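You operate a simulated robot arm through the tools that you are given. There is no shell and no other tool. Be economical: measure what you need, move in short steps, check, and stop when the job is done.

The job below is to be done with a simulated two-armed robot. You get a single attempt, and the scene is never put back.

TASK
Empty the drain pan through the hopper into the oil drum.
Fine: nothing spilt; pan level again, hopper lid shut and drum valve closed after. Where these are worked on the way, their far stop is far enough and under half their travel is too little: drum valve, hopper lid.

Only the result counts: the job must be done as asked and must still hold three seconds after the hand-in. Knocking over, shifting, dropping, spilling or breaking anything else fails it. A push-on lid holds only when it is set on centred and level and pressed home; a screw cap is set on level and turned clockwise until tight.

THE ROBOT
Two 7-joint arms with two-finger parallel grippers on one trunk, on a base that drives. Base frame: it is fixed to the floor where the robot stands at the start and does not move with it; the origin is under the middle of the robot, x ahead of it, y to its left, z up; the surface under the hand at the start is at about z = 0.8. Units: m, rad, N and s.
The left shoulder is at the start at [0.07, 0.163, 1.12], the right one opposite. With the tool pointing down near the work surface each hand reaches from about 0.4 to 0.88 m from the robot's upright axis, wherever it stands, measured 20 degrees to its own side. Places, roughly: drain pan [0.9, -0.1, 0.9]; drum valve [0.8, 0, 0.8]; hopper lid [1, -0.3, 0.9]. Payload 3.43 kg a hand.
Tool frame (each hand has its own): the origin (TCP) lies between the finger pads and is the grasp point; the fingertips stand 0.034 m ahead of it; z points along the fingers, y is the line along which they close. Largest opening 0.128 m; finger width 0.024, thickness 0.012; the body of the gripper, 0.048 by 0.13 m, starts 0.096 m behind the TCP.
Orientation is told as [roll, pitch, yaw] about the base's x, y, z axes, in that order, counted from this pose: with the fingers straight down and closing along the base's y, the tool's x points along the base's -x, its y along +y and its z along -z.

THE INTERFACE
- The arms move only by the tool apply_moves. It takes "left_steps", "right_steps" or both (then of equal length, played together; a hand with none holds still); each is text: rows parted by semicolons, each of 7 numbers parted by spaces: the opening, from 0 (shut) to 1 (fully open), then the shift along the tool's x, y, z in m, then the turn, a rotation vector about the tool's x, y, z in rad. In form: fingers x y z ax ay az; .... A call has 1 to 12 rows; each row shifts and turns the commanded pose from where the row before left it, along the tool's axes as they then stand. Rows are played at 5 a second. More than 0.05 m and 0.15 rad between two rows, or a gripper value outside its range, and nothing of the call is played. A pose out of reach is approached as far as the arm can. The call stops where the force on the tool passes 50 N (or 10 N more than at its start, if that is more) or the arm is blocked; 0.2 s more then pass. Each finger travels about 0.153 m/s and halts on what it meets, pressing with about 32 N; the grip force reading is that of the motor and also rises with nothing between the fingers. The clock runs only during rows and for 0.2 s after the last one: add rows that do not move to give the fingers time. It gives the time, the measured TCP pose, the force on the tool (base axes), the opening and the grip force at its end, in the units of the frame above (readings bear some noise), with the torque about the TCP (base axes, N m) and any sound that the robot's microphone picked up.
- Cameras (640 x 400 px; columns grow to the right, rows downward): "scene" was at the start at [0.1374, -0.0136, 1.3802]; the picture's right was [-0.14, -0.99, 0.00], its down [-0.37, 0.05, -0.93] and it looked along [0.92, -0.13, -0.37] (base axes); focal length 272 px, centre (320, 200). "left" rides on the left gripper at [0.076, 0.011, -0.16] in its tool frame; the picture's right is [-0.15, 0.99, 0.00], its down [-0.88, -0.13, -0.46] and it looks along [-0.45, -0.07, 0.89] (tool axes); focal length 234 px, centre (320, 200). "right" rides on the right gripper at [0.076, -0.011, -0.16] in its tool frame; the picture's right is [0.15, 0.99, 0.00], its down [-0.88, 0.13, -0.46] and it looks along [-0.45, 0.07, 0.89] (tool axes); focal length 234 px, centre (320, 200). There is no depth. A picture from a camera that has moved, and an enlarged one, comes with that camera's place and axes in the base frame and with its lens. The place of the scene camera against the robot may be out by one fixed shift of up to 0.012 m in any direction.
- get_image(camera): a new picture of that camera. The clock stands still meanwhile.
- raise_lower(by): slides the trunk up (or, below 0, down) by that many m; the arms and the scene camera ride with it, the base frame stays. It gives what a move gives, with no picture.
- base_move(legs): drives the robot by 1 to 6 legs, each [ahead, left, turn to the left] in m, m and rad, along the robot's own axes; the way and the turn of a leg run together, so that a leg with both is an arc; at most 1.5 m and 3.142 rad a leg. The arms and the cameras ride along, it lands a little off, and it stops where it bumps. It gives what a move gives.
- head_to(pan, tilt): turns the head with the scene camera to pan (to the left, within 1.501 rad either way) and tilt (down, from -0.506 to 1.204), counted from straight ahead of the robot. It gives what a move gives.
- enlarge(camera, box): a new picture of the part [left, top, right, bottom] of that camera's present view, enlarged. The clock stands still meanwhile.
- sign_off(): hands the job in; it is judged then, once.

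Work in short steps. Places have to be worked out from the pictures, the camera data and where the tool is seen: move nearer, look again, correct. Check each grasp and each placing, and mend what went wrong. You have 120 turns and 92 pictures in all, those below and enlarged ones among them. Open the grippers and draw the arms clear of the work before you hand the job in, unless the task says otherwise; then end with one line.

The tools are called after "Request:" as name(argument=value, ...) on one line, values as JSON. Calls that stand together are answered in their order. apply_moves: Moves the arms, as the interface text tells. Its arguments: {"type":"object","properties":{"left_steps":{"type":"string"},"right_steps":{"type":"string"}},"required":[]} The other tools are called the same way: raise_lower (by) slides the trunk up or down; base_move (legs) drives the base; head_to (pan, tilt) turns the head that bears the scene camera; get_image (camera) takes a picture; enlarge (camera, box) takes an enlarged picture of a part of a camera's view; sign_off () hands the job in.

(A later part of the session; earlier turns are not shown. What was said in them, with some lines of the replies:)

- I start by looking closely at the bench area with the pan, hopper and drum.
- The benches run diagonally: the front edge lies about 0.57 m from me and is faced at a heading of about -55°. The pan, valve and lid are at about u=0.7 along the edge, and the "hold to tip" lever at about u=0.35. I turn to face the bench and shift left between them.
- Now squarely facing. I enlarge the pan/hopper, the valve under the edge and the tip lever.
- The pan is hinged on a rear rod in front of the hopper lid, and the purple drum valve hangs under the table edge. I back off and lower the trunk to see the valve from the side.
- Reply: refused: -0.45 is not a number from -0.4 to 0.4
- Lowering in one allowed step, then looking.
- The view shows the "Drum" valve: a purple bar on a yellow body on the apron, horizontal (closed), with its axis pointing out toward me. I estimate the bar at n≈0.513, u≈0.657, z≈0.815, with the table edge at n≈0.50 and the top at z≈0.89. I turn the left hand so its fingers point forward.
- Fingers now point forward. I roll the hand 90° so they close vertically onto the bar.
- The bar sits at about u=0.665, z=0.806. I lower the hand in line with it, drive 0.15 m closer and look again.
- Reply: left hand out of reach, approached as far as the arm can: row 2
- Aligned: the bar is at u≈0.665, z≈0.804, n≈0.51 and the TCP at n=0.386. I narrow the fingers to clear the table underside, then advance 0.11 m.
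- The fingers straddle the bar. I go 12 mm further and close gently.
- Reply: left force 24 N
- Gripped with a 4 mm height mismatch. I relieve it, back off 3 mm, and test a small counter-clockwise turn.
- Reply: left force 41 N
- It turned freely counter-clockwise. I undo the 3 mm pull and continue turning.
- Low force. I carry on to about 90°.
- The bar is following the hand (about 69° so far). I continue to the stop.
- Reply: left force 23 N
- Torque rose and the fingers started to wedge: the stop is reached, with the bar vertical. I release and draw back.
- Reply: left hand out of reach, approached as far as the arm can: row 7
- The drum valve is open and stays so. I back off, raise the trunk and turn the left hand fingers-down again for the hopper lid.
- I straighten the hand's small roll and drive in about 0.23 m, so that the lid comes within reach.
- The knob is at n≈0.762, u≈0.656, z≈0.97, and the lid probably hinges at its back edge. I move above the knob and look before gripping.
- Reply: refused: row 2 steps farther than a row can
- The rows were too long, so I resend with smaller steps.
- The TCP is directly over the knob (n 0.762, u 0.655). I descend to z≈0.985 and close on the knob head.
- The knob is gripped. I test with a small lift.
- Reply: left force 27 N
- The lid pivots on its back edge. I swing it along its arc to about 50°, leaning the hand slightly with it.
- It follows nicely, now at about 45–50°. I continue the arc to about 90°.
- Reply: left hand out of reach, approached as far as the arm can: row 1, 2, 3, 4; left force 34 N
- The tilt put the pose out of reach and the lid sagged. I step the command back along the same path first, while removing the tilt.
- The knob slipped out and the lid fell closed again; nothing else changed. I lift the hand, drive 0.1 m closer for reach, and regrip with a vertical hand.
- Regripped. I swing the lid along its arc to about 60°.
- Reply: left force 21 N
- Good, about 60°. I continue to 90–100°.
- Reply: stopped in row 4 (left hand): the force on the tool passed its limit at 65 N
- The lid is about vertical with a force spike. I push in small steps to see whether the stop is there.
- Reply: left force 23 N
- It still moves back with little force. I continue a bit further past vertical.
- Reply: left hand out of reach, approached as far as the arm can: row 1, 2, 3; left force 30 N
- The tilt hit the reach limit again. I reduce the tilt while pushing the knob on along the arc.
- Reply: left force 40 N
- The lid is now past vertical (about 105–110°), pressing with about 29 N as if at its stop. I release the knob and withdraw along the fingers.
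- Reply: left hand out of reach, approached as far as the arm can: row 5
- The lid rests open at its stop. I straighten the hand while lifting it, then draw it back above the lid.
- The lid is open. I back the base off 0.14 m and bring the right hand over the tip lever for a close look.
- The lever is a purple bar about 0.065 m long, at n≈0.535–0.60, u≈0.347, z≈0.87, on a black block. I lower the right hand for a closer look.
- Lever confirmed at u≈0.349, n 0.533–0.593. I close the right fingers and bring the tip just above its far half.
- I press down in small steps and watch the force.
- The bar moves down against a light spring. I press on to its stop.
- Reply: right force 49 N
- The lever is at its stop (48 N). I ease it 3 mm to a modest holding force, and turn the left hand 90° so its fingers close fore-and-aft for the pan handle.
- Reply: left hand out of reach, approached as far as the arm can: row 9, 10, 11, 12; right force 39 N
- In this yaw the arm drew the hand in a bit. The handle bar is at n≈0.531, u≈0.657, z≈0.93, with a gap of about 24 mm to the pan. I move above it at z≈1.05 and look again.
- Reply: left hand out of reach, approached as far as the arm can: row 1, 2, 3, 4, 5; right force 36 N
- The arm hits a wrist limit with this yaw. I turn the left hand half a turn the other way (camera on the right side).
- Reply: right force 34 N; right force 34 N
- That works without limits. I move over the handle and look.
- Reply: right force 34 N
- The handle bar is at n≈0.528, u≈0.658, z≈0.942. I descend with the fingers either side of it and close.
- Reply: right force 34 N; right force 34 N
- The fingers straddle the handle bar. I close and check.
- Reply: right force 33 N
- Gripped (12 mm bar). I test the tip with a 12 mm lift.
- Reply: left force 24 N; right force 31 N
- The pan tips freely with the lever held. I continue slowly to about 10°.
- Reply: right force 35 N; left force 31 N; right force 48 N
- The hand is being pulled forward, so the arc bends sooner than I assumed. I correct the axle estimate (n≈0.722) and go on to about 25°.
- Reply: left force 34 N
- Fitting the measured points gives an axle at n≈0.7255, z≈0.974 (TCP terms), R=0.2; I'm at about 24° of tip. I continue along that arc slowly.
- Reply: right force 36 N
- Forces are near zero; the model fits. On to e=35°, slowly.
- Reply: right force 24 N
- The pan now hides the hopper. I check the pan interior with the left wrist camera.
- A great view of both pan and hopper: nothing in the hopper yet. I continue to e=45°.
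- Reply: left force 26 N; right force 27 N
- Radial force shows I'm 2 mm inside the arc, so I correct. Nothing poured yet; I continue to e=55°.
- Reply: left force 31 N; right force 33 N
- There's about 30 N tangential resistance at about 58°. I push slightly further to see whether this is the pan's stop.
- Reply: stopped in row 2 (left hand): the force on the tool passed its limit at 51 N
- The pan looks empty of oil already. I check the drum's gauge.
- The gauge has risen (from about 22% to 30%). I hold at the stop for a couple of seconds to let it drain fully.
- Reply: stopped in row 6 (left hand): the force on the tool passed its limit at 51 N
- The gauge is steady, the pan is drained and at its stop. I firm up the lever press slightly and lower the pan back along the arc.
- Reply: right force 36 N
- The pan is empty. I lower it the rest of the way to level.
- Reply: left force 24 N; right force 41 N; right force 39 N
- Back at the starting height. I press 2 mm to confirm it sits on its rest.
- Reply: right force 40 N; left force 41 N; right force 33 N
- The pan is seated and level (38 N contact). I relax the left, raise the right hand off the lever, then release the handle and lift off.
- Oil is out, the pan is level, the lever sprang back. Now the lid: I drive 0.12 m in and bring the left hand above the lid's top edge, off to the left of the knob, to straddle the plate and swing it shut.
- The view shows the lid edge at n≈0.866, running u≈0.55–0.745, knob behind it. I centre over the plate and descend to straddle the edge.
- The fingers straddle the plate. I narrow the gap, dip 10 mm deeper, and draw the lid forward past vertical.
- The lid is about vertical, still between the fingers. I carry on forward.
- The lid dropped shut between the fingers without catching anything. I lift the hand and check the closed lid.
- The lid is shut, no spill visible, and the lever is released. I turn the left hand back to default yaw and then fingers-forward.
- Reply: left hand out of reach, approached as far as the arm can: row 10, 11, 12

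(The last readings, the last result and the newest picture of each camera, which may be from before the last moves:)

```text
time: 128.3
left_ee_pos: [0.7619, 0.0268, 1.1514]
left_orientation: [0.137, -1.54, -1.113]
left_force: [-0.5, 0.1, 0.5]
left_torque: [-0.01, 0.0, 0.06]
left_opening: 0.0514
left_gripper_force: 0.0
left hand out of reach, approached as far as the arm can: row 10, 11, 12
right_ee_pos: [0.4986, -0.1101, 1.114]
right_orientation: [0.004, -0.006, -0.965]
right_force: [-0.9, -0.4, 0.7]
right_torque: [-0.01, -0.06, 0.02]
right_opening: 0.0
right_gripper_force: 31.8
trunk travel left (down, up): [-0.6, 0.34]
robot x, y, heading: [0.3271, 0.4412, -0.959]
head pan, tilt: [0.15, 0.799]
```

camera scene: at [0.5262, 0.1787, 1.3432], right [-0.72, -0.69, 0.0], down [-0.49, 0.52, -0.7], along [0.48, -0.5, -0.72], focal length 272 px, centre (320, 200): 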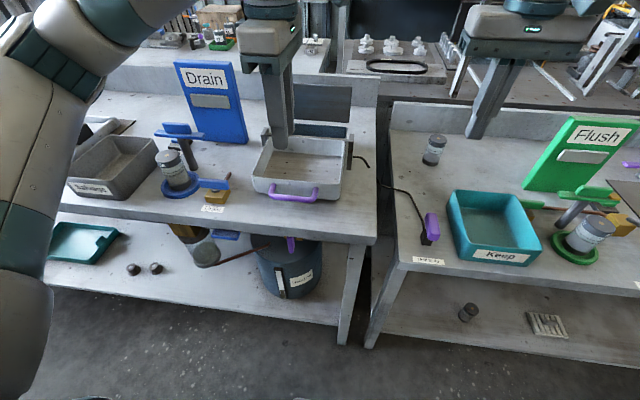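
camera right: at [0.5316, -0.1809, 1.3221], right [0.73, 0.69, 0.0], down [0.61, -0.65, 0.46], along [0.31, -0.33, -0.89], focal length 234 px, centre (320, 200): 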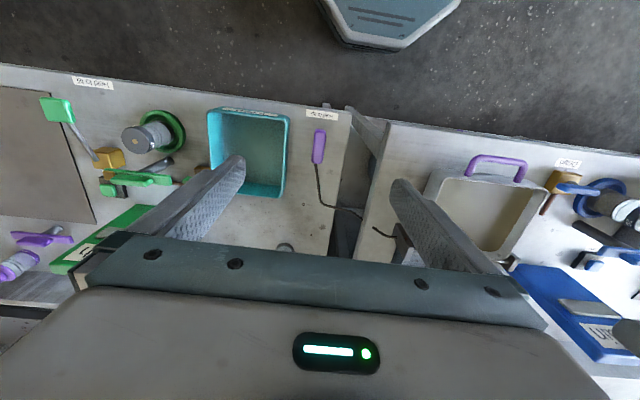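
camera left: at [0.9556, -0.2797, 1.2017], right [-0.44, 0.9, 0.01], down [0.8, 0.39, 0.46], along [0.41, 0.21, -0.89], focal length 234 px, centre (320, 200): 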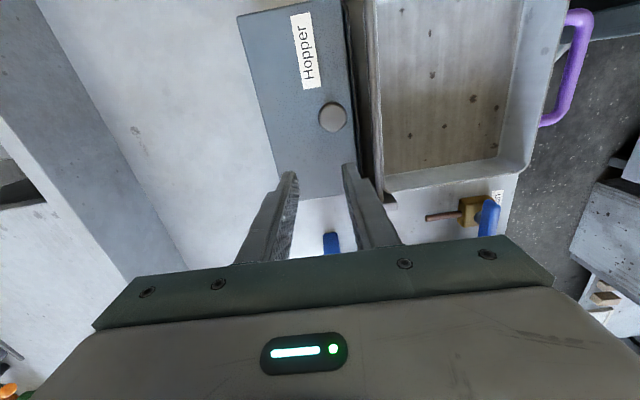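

The hand points forward at n≈0.41. I lower the trunk 0.345 m so it reaches valve height, and look.

Request:
raise_lower(by=-0.345)

Request:
get_image(camera="left")

```text
time: 131.7
left_ee_pos: [0.7649, 0.0261, 0.8039]
left_orientation: [0.092, -1.534, -1.067]
left_force: [-0.8, 0.2, -0.5]
left_torque: [-0.03, -0.03, 0.0]
left_opening: 0.0513
left_gripper_force: 0.0
right_ee_pos: [0.5017, -0.1106, 0.7698]
right_orientation: [0.002, -0.005, -0.965]
right_force: [0.2, 0.6, -0.5]
right_torque: [0.0, 0.01, -0.02]
right_opening: 0.0003
right_gripper_force: 32.7
trunk travel left (down, up): [-0.255, 0.685]
robot x, y, heading: [0.3313, 0.4447, -0.959]
head pan, tilt: [0.15, 0.799]
```

```text
8 pictures are left
camera left: at [0.685, 0.1681, 0.735], right [0.82, 0.55, 0.15], down [-0.35, 0.28, 0.9], along [0.45, -0.79, 0.42], focal length 234 px, centre (320, 200)
```

left: 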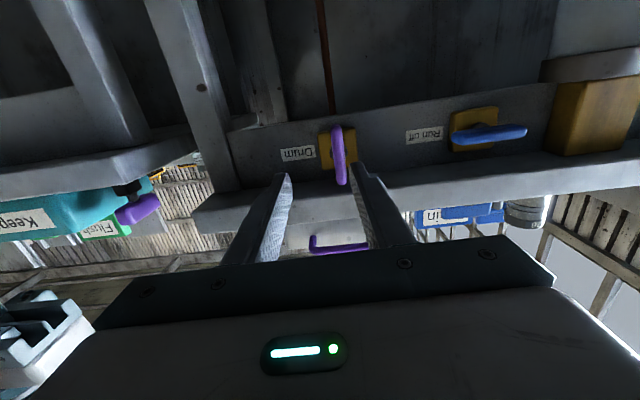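

The valve bar is at u≈0.664, z≈0.802, as expected. I align the left hand (0.05 m left) and then advance to straddle the vertical bar.

Request:
apply_moves(left_steps="0.4 0 0.017 0.005 0 -0.035 0;0.4 0 0.017 0.005 0 0 0;0.4 0 0.017 0.01 0 0 0;0.4 0 0 0 0 0 0")

Request:
get_image(camera="left")

```text
time: 132.7
left_ee_pos: [0.8084, 0.0355, 0.8129]
left_orientation: [0.537, -1.564, -1.508]
left_force: [-0.1, -0.5, 1.0]
left_torque: [-0.03, -0.01, 0.01]
left_opening: 0.0512
left_gripper_force: 0.0
left hand out of reach, approached as far as the arm can: row 3
right_ee_pos: [0.5021, -0.1109, 0.7684]
right_orientation: [0.001, -0.004, -0.964]
right_force: [-0.2, -0.4, 0.4]
right_torque: [0.01, -0.03, 0.01]
right_opening: 0.0001
right_gripper_force: 31.8
trunk travel left (down, up): [-0.255, 0.685]
robot x, y, heading: [0.3291, 0.4457, -0.961]
head pan, tilt: [0.15, 0.799]
```

```text
7 pictures are left
camera left: at [0.7276, 0.1747, 0.7374], right [0.81, 0.56, 0.15], down [-0.37, 0.3, 0.88], along [0.45, -0.77, 0.45], focal length 234 px, centre (320, 200)
```

left: 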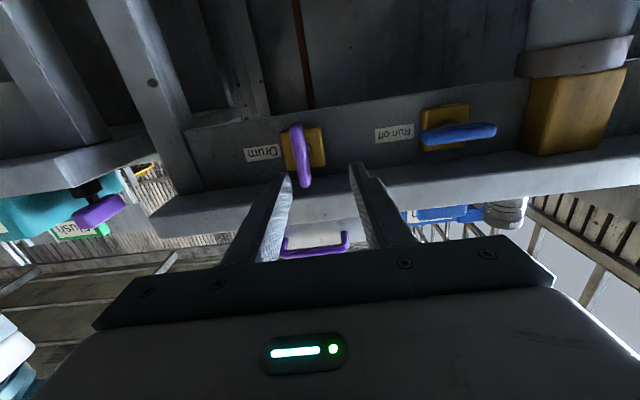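

I've overshot to u=0.684; the bar is at 0.664. I correct sideways and down, then advance.

Request:
apply_moves(left_steps="0.4 0.003 -0.01 0.005 0 0 0;0.4 0.003 -0.009 0.005 0 0 0;0.4 0.003 0 0.015 0 0 0;0.4 0 0 0 0 0 0")

Request:
get_image(camera="left")

```text
time: 133.7
left_ee_pos: [0.8068, 0.0047, 0.8022]
left_orientation: [1.049, -1.568, -2.022]
left_force: [0.1, -0.3, -0.3]
left_torque: [-0.02, -0.04, -0.02]
left_opening: 0.0512
left_gripper_force: 0.0
right_ee_pos: [0.5028, -0.1103, 0.7696]
right_orientation: [0.0, -0.004, -0.962]
right_force: [0.4, -1.0, -0.3]
right_torque: [0.04, -0.01, 0.02]
right_opening: 0.0
right_gripper_force: 31.5
trunk travel left (down, up): [-0.255, 0.685]
robot x, y, heading: [0.3318, 0.4447, -0.961]
head pan, tilt: [0.15, 0.799]
```

```text
6 pictures are left
camera left: at [0.7271, 0.1436, 0.7273], right [0.82, 0.55, 0.15], down [-0.36, 0.3, 0.88], along [0.44, -0.78, 0.45], focal length 234 px, centre (320, 200)
```

left: 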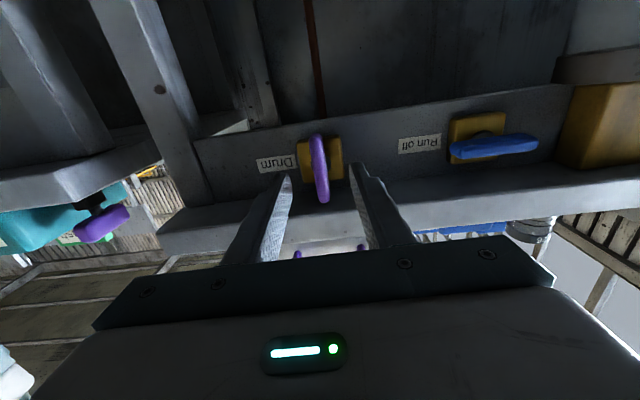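

Aligned (u 0.665, z 0.802). I advance 43 mm and close on the bar.

Request:
apply_moves(left_steps="0.4 0 0 0.015 0 0 0;0.4 0 0 0.015 0 0 0;0.4 0 0 0.013 0 0 0;0.4 0 0 0 0 0 0;0.2 0 0 0 0 0 0;0 0 0 0 0 0 0;0 0 0 0 0 0 0;0 0 0 0 0 0 0")

Request:
get_image(camera="left")

```text
time: 135.4
left_ee_pos: [0.8305, -0.0298, 0.8059]
left_orientation: [0.089, -1.566, -1.051]
left_force: [23.2, 14.3, 4.3]
left_torque: [0.46, 0.3, 1.76]
left_opening: 0.013
left_gripper_force: 44.8
left hand out of reach, approached as far as the arm can: row 2, 3
right_ee_pos: [0.5037, -0.1086, 0.7694]
right_orientation: [-0.003, -0.002, -0.962]
right_force: [-0.8, 0.5, -0.4]
right_torque: [0.0, 0.03, 0.01]
right_opening: 0.0001
right_gripper_force: 32.0
trunk travel left (down, up): [-0.255, 0.685]
robot x, y, heading: [0.3311, 0.4397, -0.955]
head pan, tilt: [0.15, 0.799]
```

```text
5 pictures are left
camera left: at [0.7481, 0.108, 0.7311], right [0.81, 0.57, 0.15], down [-0.37, 0.3, 0.88], along [0.46, -0.77, 0.45], focal length 234 px, centre (320, 200)
```

left: 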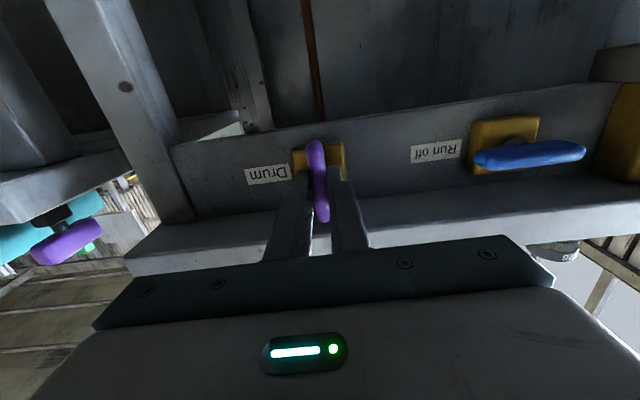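

Gripped. I relieve the side load and start turning clockwise to close.

Request:
apply_moves(left_steps="0 0 0.0025 0 0 0 0;0 0 0 0 0 0 0.1;0 0 0 0 0 0 0.1;0 0 0 0 0 0 0.1;0 0 0 0 0 0 0.1;0 0 0 0 0 0 0")

```text
time: 136.8
left_ee_pos: [0.8294, -0.0311, 0.8053]
left_orientation: [1.55, -1.167, -2.515]
left_force: [25.4, 11.8, 2.7]
left_torque: [0.24, 0.13, 1.92]
left_opening: 0.0131
left_gripper_force: 44.9
right_ee_pos: [0.5041, -0.1093, 0.7685]
right_orientation: [-0.001, -0.001, -0.96]
right_force: [-0.2, -0.6, 0.2]
right_torque: [-0.01, -0.01, -0.01]
right_opening: 0.0
right_gripper_force: 32.1
trunk travel left (down, up): [-0.255, 0.685]
robot x, y, heading: [0.3339, 0.4423, -0.957]
head pan, tilt: [0.15, 0.799]
```

Request:
apply_moves(left_steps="0 0.001 0.002 0 0 0 0.1;0 0 0 0 0 0 0.1;0 0 0 0 0 0 0.1;0 0 0 0 0 0 0.1;0 0 0 0 0 0 0.1;0 0 0 0 0 0 0.1;0 0 0 0 0 0 0")

```text
time: 138.4
left_ee_pos: [0.8268, -0.0321, 0.8069]
left_orientation: [1.56, -0.566, -2.537]
left_force: [15.1, 4.8, -11.2]
left_torque: [-0.78, -0.59, 0.65]
left_opening: 0.012
left_gripper_force: 45.5
left hand out of reach, approached as far as the arm can: row 1
right_ee_pos: [0.5031, -0.1116, 0.7685]
right_orientation: [0.0, -0.003, -0.965]
right_force: [-0.1, 0.0, -0.4]
right_torque: [0.01, -0.01, -0.03]
right_opening: 0.0002
right_gripper_force: 31.8
trunk travel left (down, up): [-0.255, 0.685]
robot x, y, heading: [0.3337, 0.4457, -0.961]
head pan, tilt: [0.15, 0.799]
```

Request:
apply_moves(left_steps="0 0.002 -0.001 0 0 0 0.1;0 0 0 0 0 0 0.1;0 0 0 0 0 0 0.1;0 0 0 0 0 0 0.1;0 0 0 0 0 0 0.1;0 0 0 0 0 0 0.08;0 0 0 0 0 0 0")

Request:
get_image(camera="left")

```text
time: 140.1
left_ee_pos: [0.8264, -0.0326, 0.8046]
left_orientation: [1.559, 0.012, -2.543]
left_force: [-3.4, 3.0, -24.1]
left_torque: [-1.11, 0.34, -0.18]
left_opening: 0.0126
left_gripper_force: 44.9
right_ee_pos: [0.503, -0.1112, 0.7659]
right_orientation: [0.001, -0.001, -0.964]
right_force: [-0.1, 0.2, -0.5]
right_torque: [-0.04, -0.02, 0.0]
right_opening: 0.0
right_gripper_force: 32.4
trunk travel left (down, up): [-0.255, 0.685]
robot x, y, heading: [0.3321, 0.4455, -0.957]
head pan, tilt: [0.15, 0.799]
```

```text
4 pictures are left
camera left: at [0.7984, 0.1422, 0.8185], right [-0.12, -0.1, 0.99], down [-0.98, -0.12, -0.14], along [0.13, -0.99, -0.08], focal length 234 px, centre (320, 200)
```

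left: 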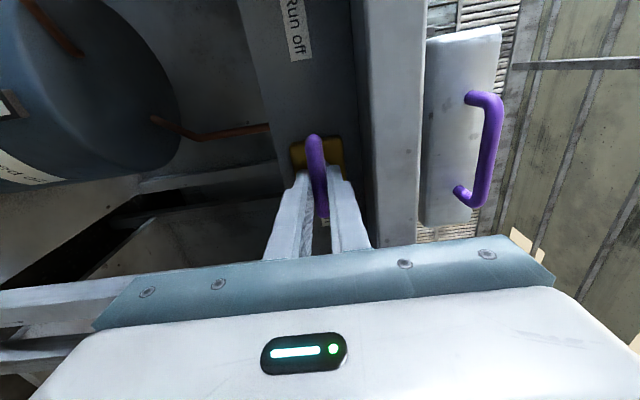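

The bar is horizontal again with rising counter-torque. I nudge a bit more to make sure it is at the closed stop.

Request:
apply_moves(left_steps="0 0 -0.002 0 0 0 0.07;0 0 0 0 0 0 0.07;0 0 0 0 0 0 0")

```text
time: 140.8
left_ee_pos: [0.8235, -0.0321, 0.8039]
left_orientation: [1.562, 0.153, -2.543]
left_force: [-8.6, 0.3, -24.4]
left_torque: [-1.39, 0.7, 0.57]
left_opening: 0.016
left_gripper_force: 44.9
left hand out of reach, approached as far as the arm can: row 1
right_ee_pos: [0.5019, -0.1109, 0.7682]
right_orientation: [0.002, -0.001, -0.964]
right_force: [0.7, 0.2, -0.8]
right_torque: [0.0, 0.0, 0.01]
right_opening: 0.0001
right_gripper_force: 32.0
trunk travel left (down, up): [-0.255, 0.685]
robot x, y, heading: [0.3272, 0.4444, -0.958]
head pan, tilt: [0.15, 0.799]
```

The fingers wedge against the bar: closed stop reached. I rotate back to square, open and withdraw.

Request:
apply_moves(left_steps="0 0 0 0 0 0 -0.1;0.1 0 0 0 0 0 -0.05;0.35 0 0 0 0 0 0;0.35 0 0 0 0 0 0;0.35 0 0 -0.02 0 0 0;0.35 0 0 -0.03 0 0 0;0.35 0 0 -0.03 0 0 0;0.35 0 0 0 0 0 0")

Request:
base_move(legs=[[-0.2, 0, 0]])

Request:
head_to(pan=0.1, tilt=0.2)

Request:
get_image(camera="left")

```text
time: 142.7
left_ee_pos: [0.7806, 0.0299, 0.8063]
left_orientation: [1.57, 0.002, -2.547]
left_force: [0.2, -1.0, 0.2]
left_torque: [0.02, -0.03, 0.0]
left_opening: 0.0447
left_gripper_force: 0.0
left hand out of reach, approached as far as the arm can: row 7
right_ee_pos: [0.502, -0.1101, 0.7686]
right_orientation: [0.003, -0.004, -0.962]
right_force: [0.2, 0.3, -0.3]
right_torque: [0.0, 0.01, -0.02]
right_opening: 0.0001
right_gripper_force: 32.5
trunk travel left (down, up): [-0.255, 0.685]
robot x, y, heading: [0.3328, 0.4439, -0.962]
head pan, tilt: [0.15, 0.799]
```

```text
time: 144.2
left_ee_pos: [0.6668, 0.1921, 0.8068]
left_orientation: [1.57, 0.003, -2.549]
left_force: [-0.2, -0.7, 0.2]
left_torque: [0.01, 0.04, -0.01]
left_opening: 0.0448
left_gripper_force: 0.1
right_ee_pos: [0.3871, 0.0516, 0.7696]
right_orientation: [0.0, -0.004, -0.965]
right_force: [-0.7, 0.6, -0.2]
right_torque: [-0.01, -0.04, 0.01]
right_opening: 0.0
right_gripper_force: 32.3
trunk travel left (down, up): [-0.255, 0.685]
robot x, y, heading: [0.2177, 0.6053, -0.96]
head pan, tilt: [0.15, 0.799]
```

```text
time: 145.2
left_ee_pos: [0.6664, 0.1919, 0.8061]
left_orientation: [1.569, 0.003, -2.548]
left_force: [0.5, -0.3, -0.4]
left_torque: [0.01, 0.02, 0.03]
left_opening: 0.0448
left_gripper_force: 0.0
right_ee_pos: [0.3874, 0.0527, 0.769]
right_orientation: [0.001, -0.003, -0.965]
right_force: [-0.6, -0.1, -0.5]
right_torque: [0.03, -0.04, -0.01]
right_opening: 0.0001
right_gripper_force: 32.2
trunk travel left (down, up): [-0.255, 0.685]
robot x, y, heading: [0.2192, 0.6016, -0.96]
head pan, tilt: [0.099, 0.201]
```

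```text
3 pictures are left
camera left: at [0.6412, 0.3663, 0.8179], right [-0.12, -0.08, 0.99], down [-0.98, -0.11, -0.13], along [0.12, -0.99, -0.07], focal length 234 px, centre (320, 200)
```

left: 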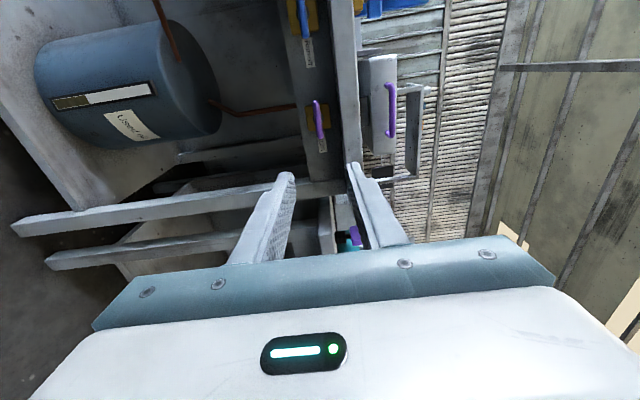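

The valve is horizontal (closed), as at the start. I raise the trunk, open both grippers and take a last look at the pan and lid.

Request:
raise_lower(by=0.34)

Request:
apply_moves(left_steps="1 0 0 0 0 0 0;1 0 0 0 0 0 0;1 0 0 0 0 0 0", right_steps="1 0 0 0 0 0 0;1 0 0 0 0 0 0;1 0 0 0 0 0 0")

Request:
head_to(pan=0.1, tilt=0.45)

Request:
enlarge(camera="scene", box=[200, 100, 440, 260])

```text
time: 148.6
left_ee_pos: [0.668, 0.1905, 1.1464]
left_orientation: [1.57, 0.003, -2.548]
left_force: [0.0, -0.4, 0.7]
left_torque: [0.04, 0.02, 0.0]
left_opening: 0.0448
left_gripper_force: 0.1
right_ee_pos: [0.3871, 0.0519, 1.1078]
right_orientation: [0.001, -0.003, -0.965]
right_force: [0.4, 0.1, 0.3]
right_torque: [-0.01, 0.0, -0.01]
right_opening: 0.0
right_gripper_force: 31.8
trunk travel left (down, up): [-0.595, 0.345]
robot x, y, heading: [0.221, 0.6067, -0.961]
head pan, tilt: [0.099, 0.201]
```

```text
time: 149.4
left_ee_pos: [0.6677, 0.191, 1.1459]
left_orientation: [1.569, 0.003, -2.549]
left_force: [0.1, 0.5, -0.3]
left_torque: [0.02, 0.01, 0.01]
left_opening: 0.1282
left_gripper_force: 0.1
right_ee_pos: [0.3872, 0.0516, 1.1081]
right_orientation: [0.001, -0.004, -0.965]
right_force: [-0.1, -0.1, -0.3]
right_torque: [-0.01, -0.01, -0.01]
right_opening: 0.1281
right_gripper_force: 0.1
trunk travel left (down, up): [-0.595, 0.345]
robot x, y, heading: [0.2185, 0.6084, -0.964]
head pan, tilt: [0.099, 0.201]
```

```text
time: 150.1
left_ee_pos: [0.6671, 0.1913, 1.1465]
left_orientation: [1.568, 0.0, -2.547]
left_force: [-0.5, 0.1, -0.6]
left_torque: [0.0, 0.04, 0.0]
left_opening: 0.1278
left_gripper_force: 0.1
right_ee_pos: [0.3863, 0.0527, 1.1072]
right_orientation: [0.001, -0.003, -0.966]
right_force: [-0.2, -0.2, 0.6]
right_torque: [0.0, 0.02, 0.01]
right_opening: 0.128
right_gripper_force: 0.0
trunk travel left (down, up): [-0.595, 0.345]
robot x, y, heading: [0.2152, 0.6068, -0.958]
head pan, tilt: [0.099, 0.45]
```

```text
2.50 times, centred on (320, 180) of scene
camera zoom: at [0.3012, 0.4949, 1.3687], right [-0.76, -0.65, 0.0], down [-0.28, 0.33, -0.9], along [0.59, -0.68, -0.43], focal length 681 px, centre (320, 250)
```

zoom: 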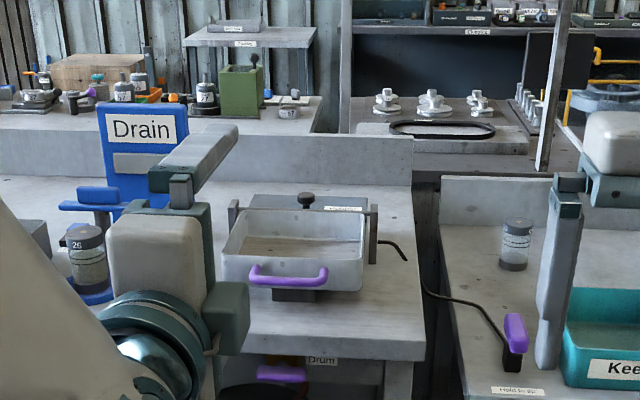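

The pan is empty and level, the lid is shut, the drum valve is horizontal (closed), the lever has sprung back, and nothing looks spilt or shifted. Both hands are clear, so I hand in.

Request:
sign_off()

```text
The job is handed in.
```

The drain pan is emptied through the hopper into the oil drum, with the pan level again, the hopper lid shut and the drum valve closed. No spill showed in the pictures, and the job is handed in.
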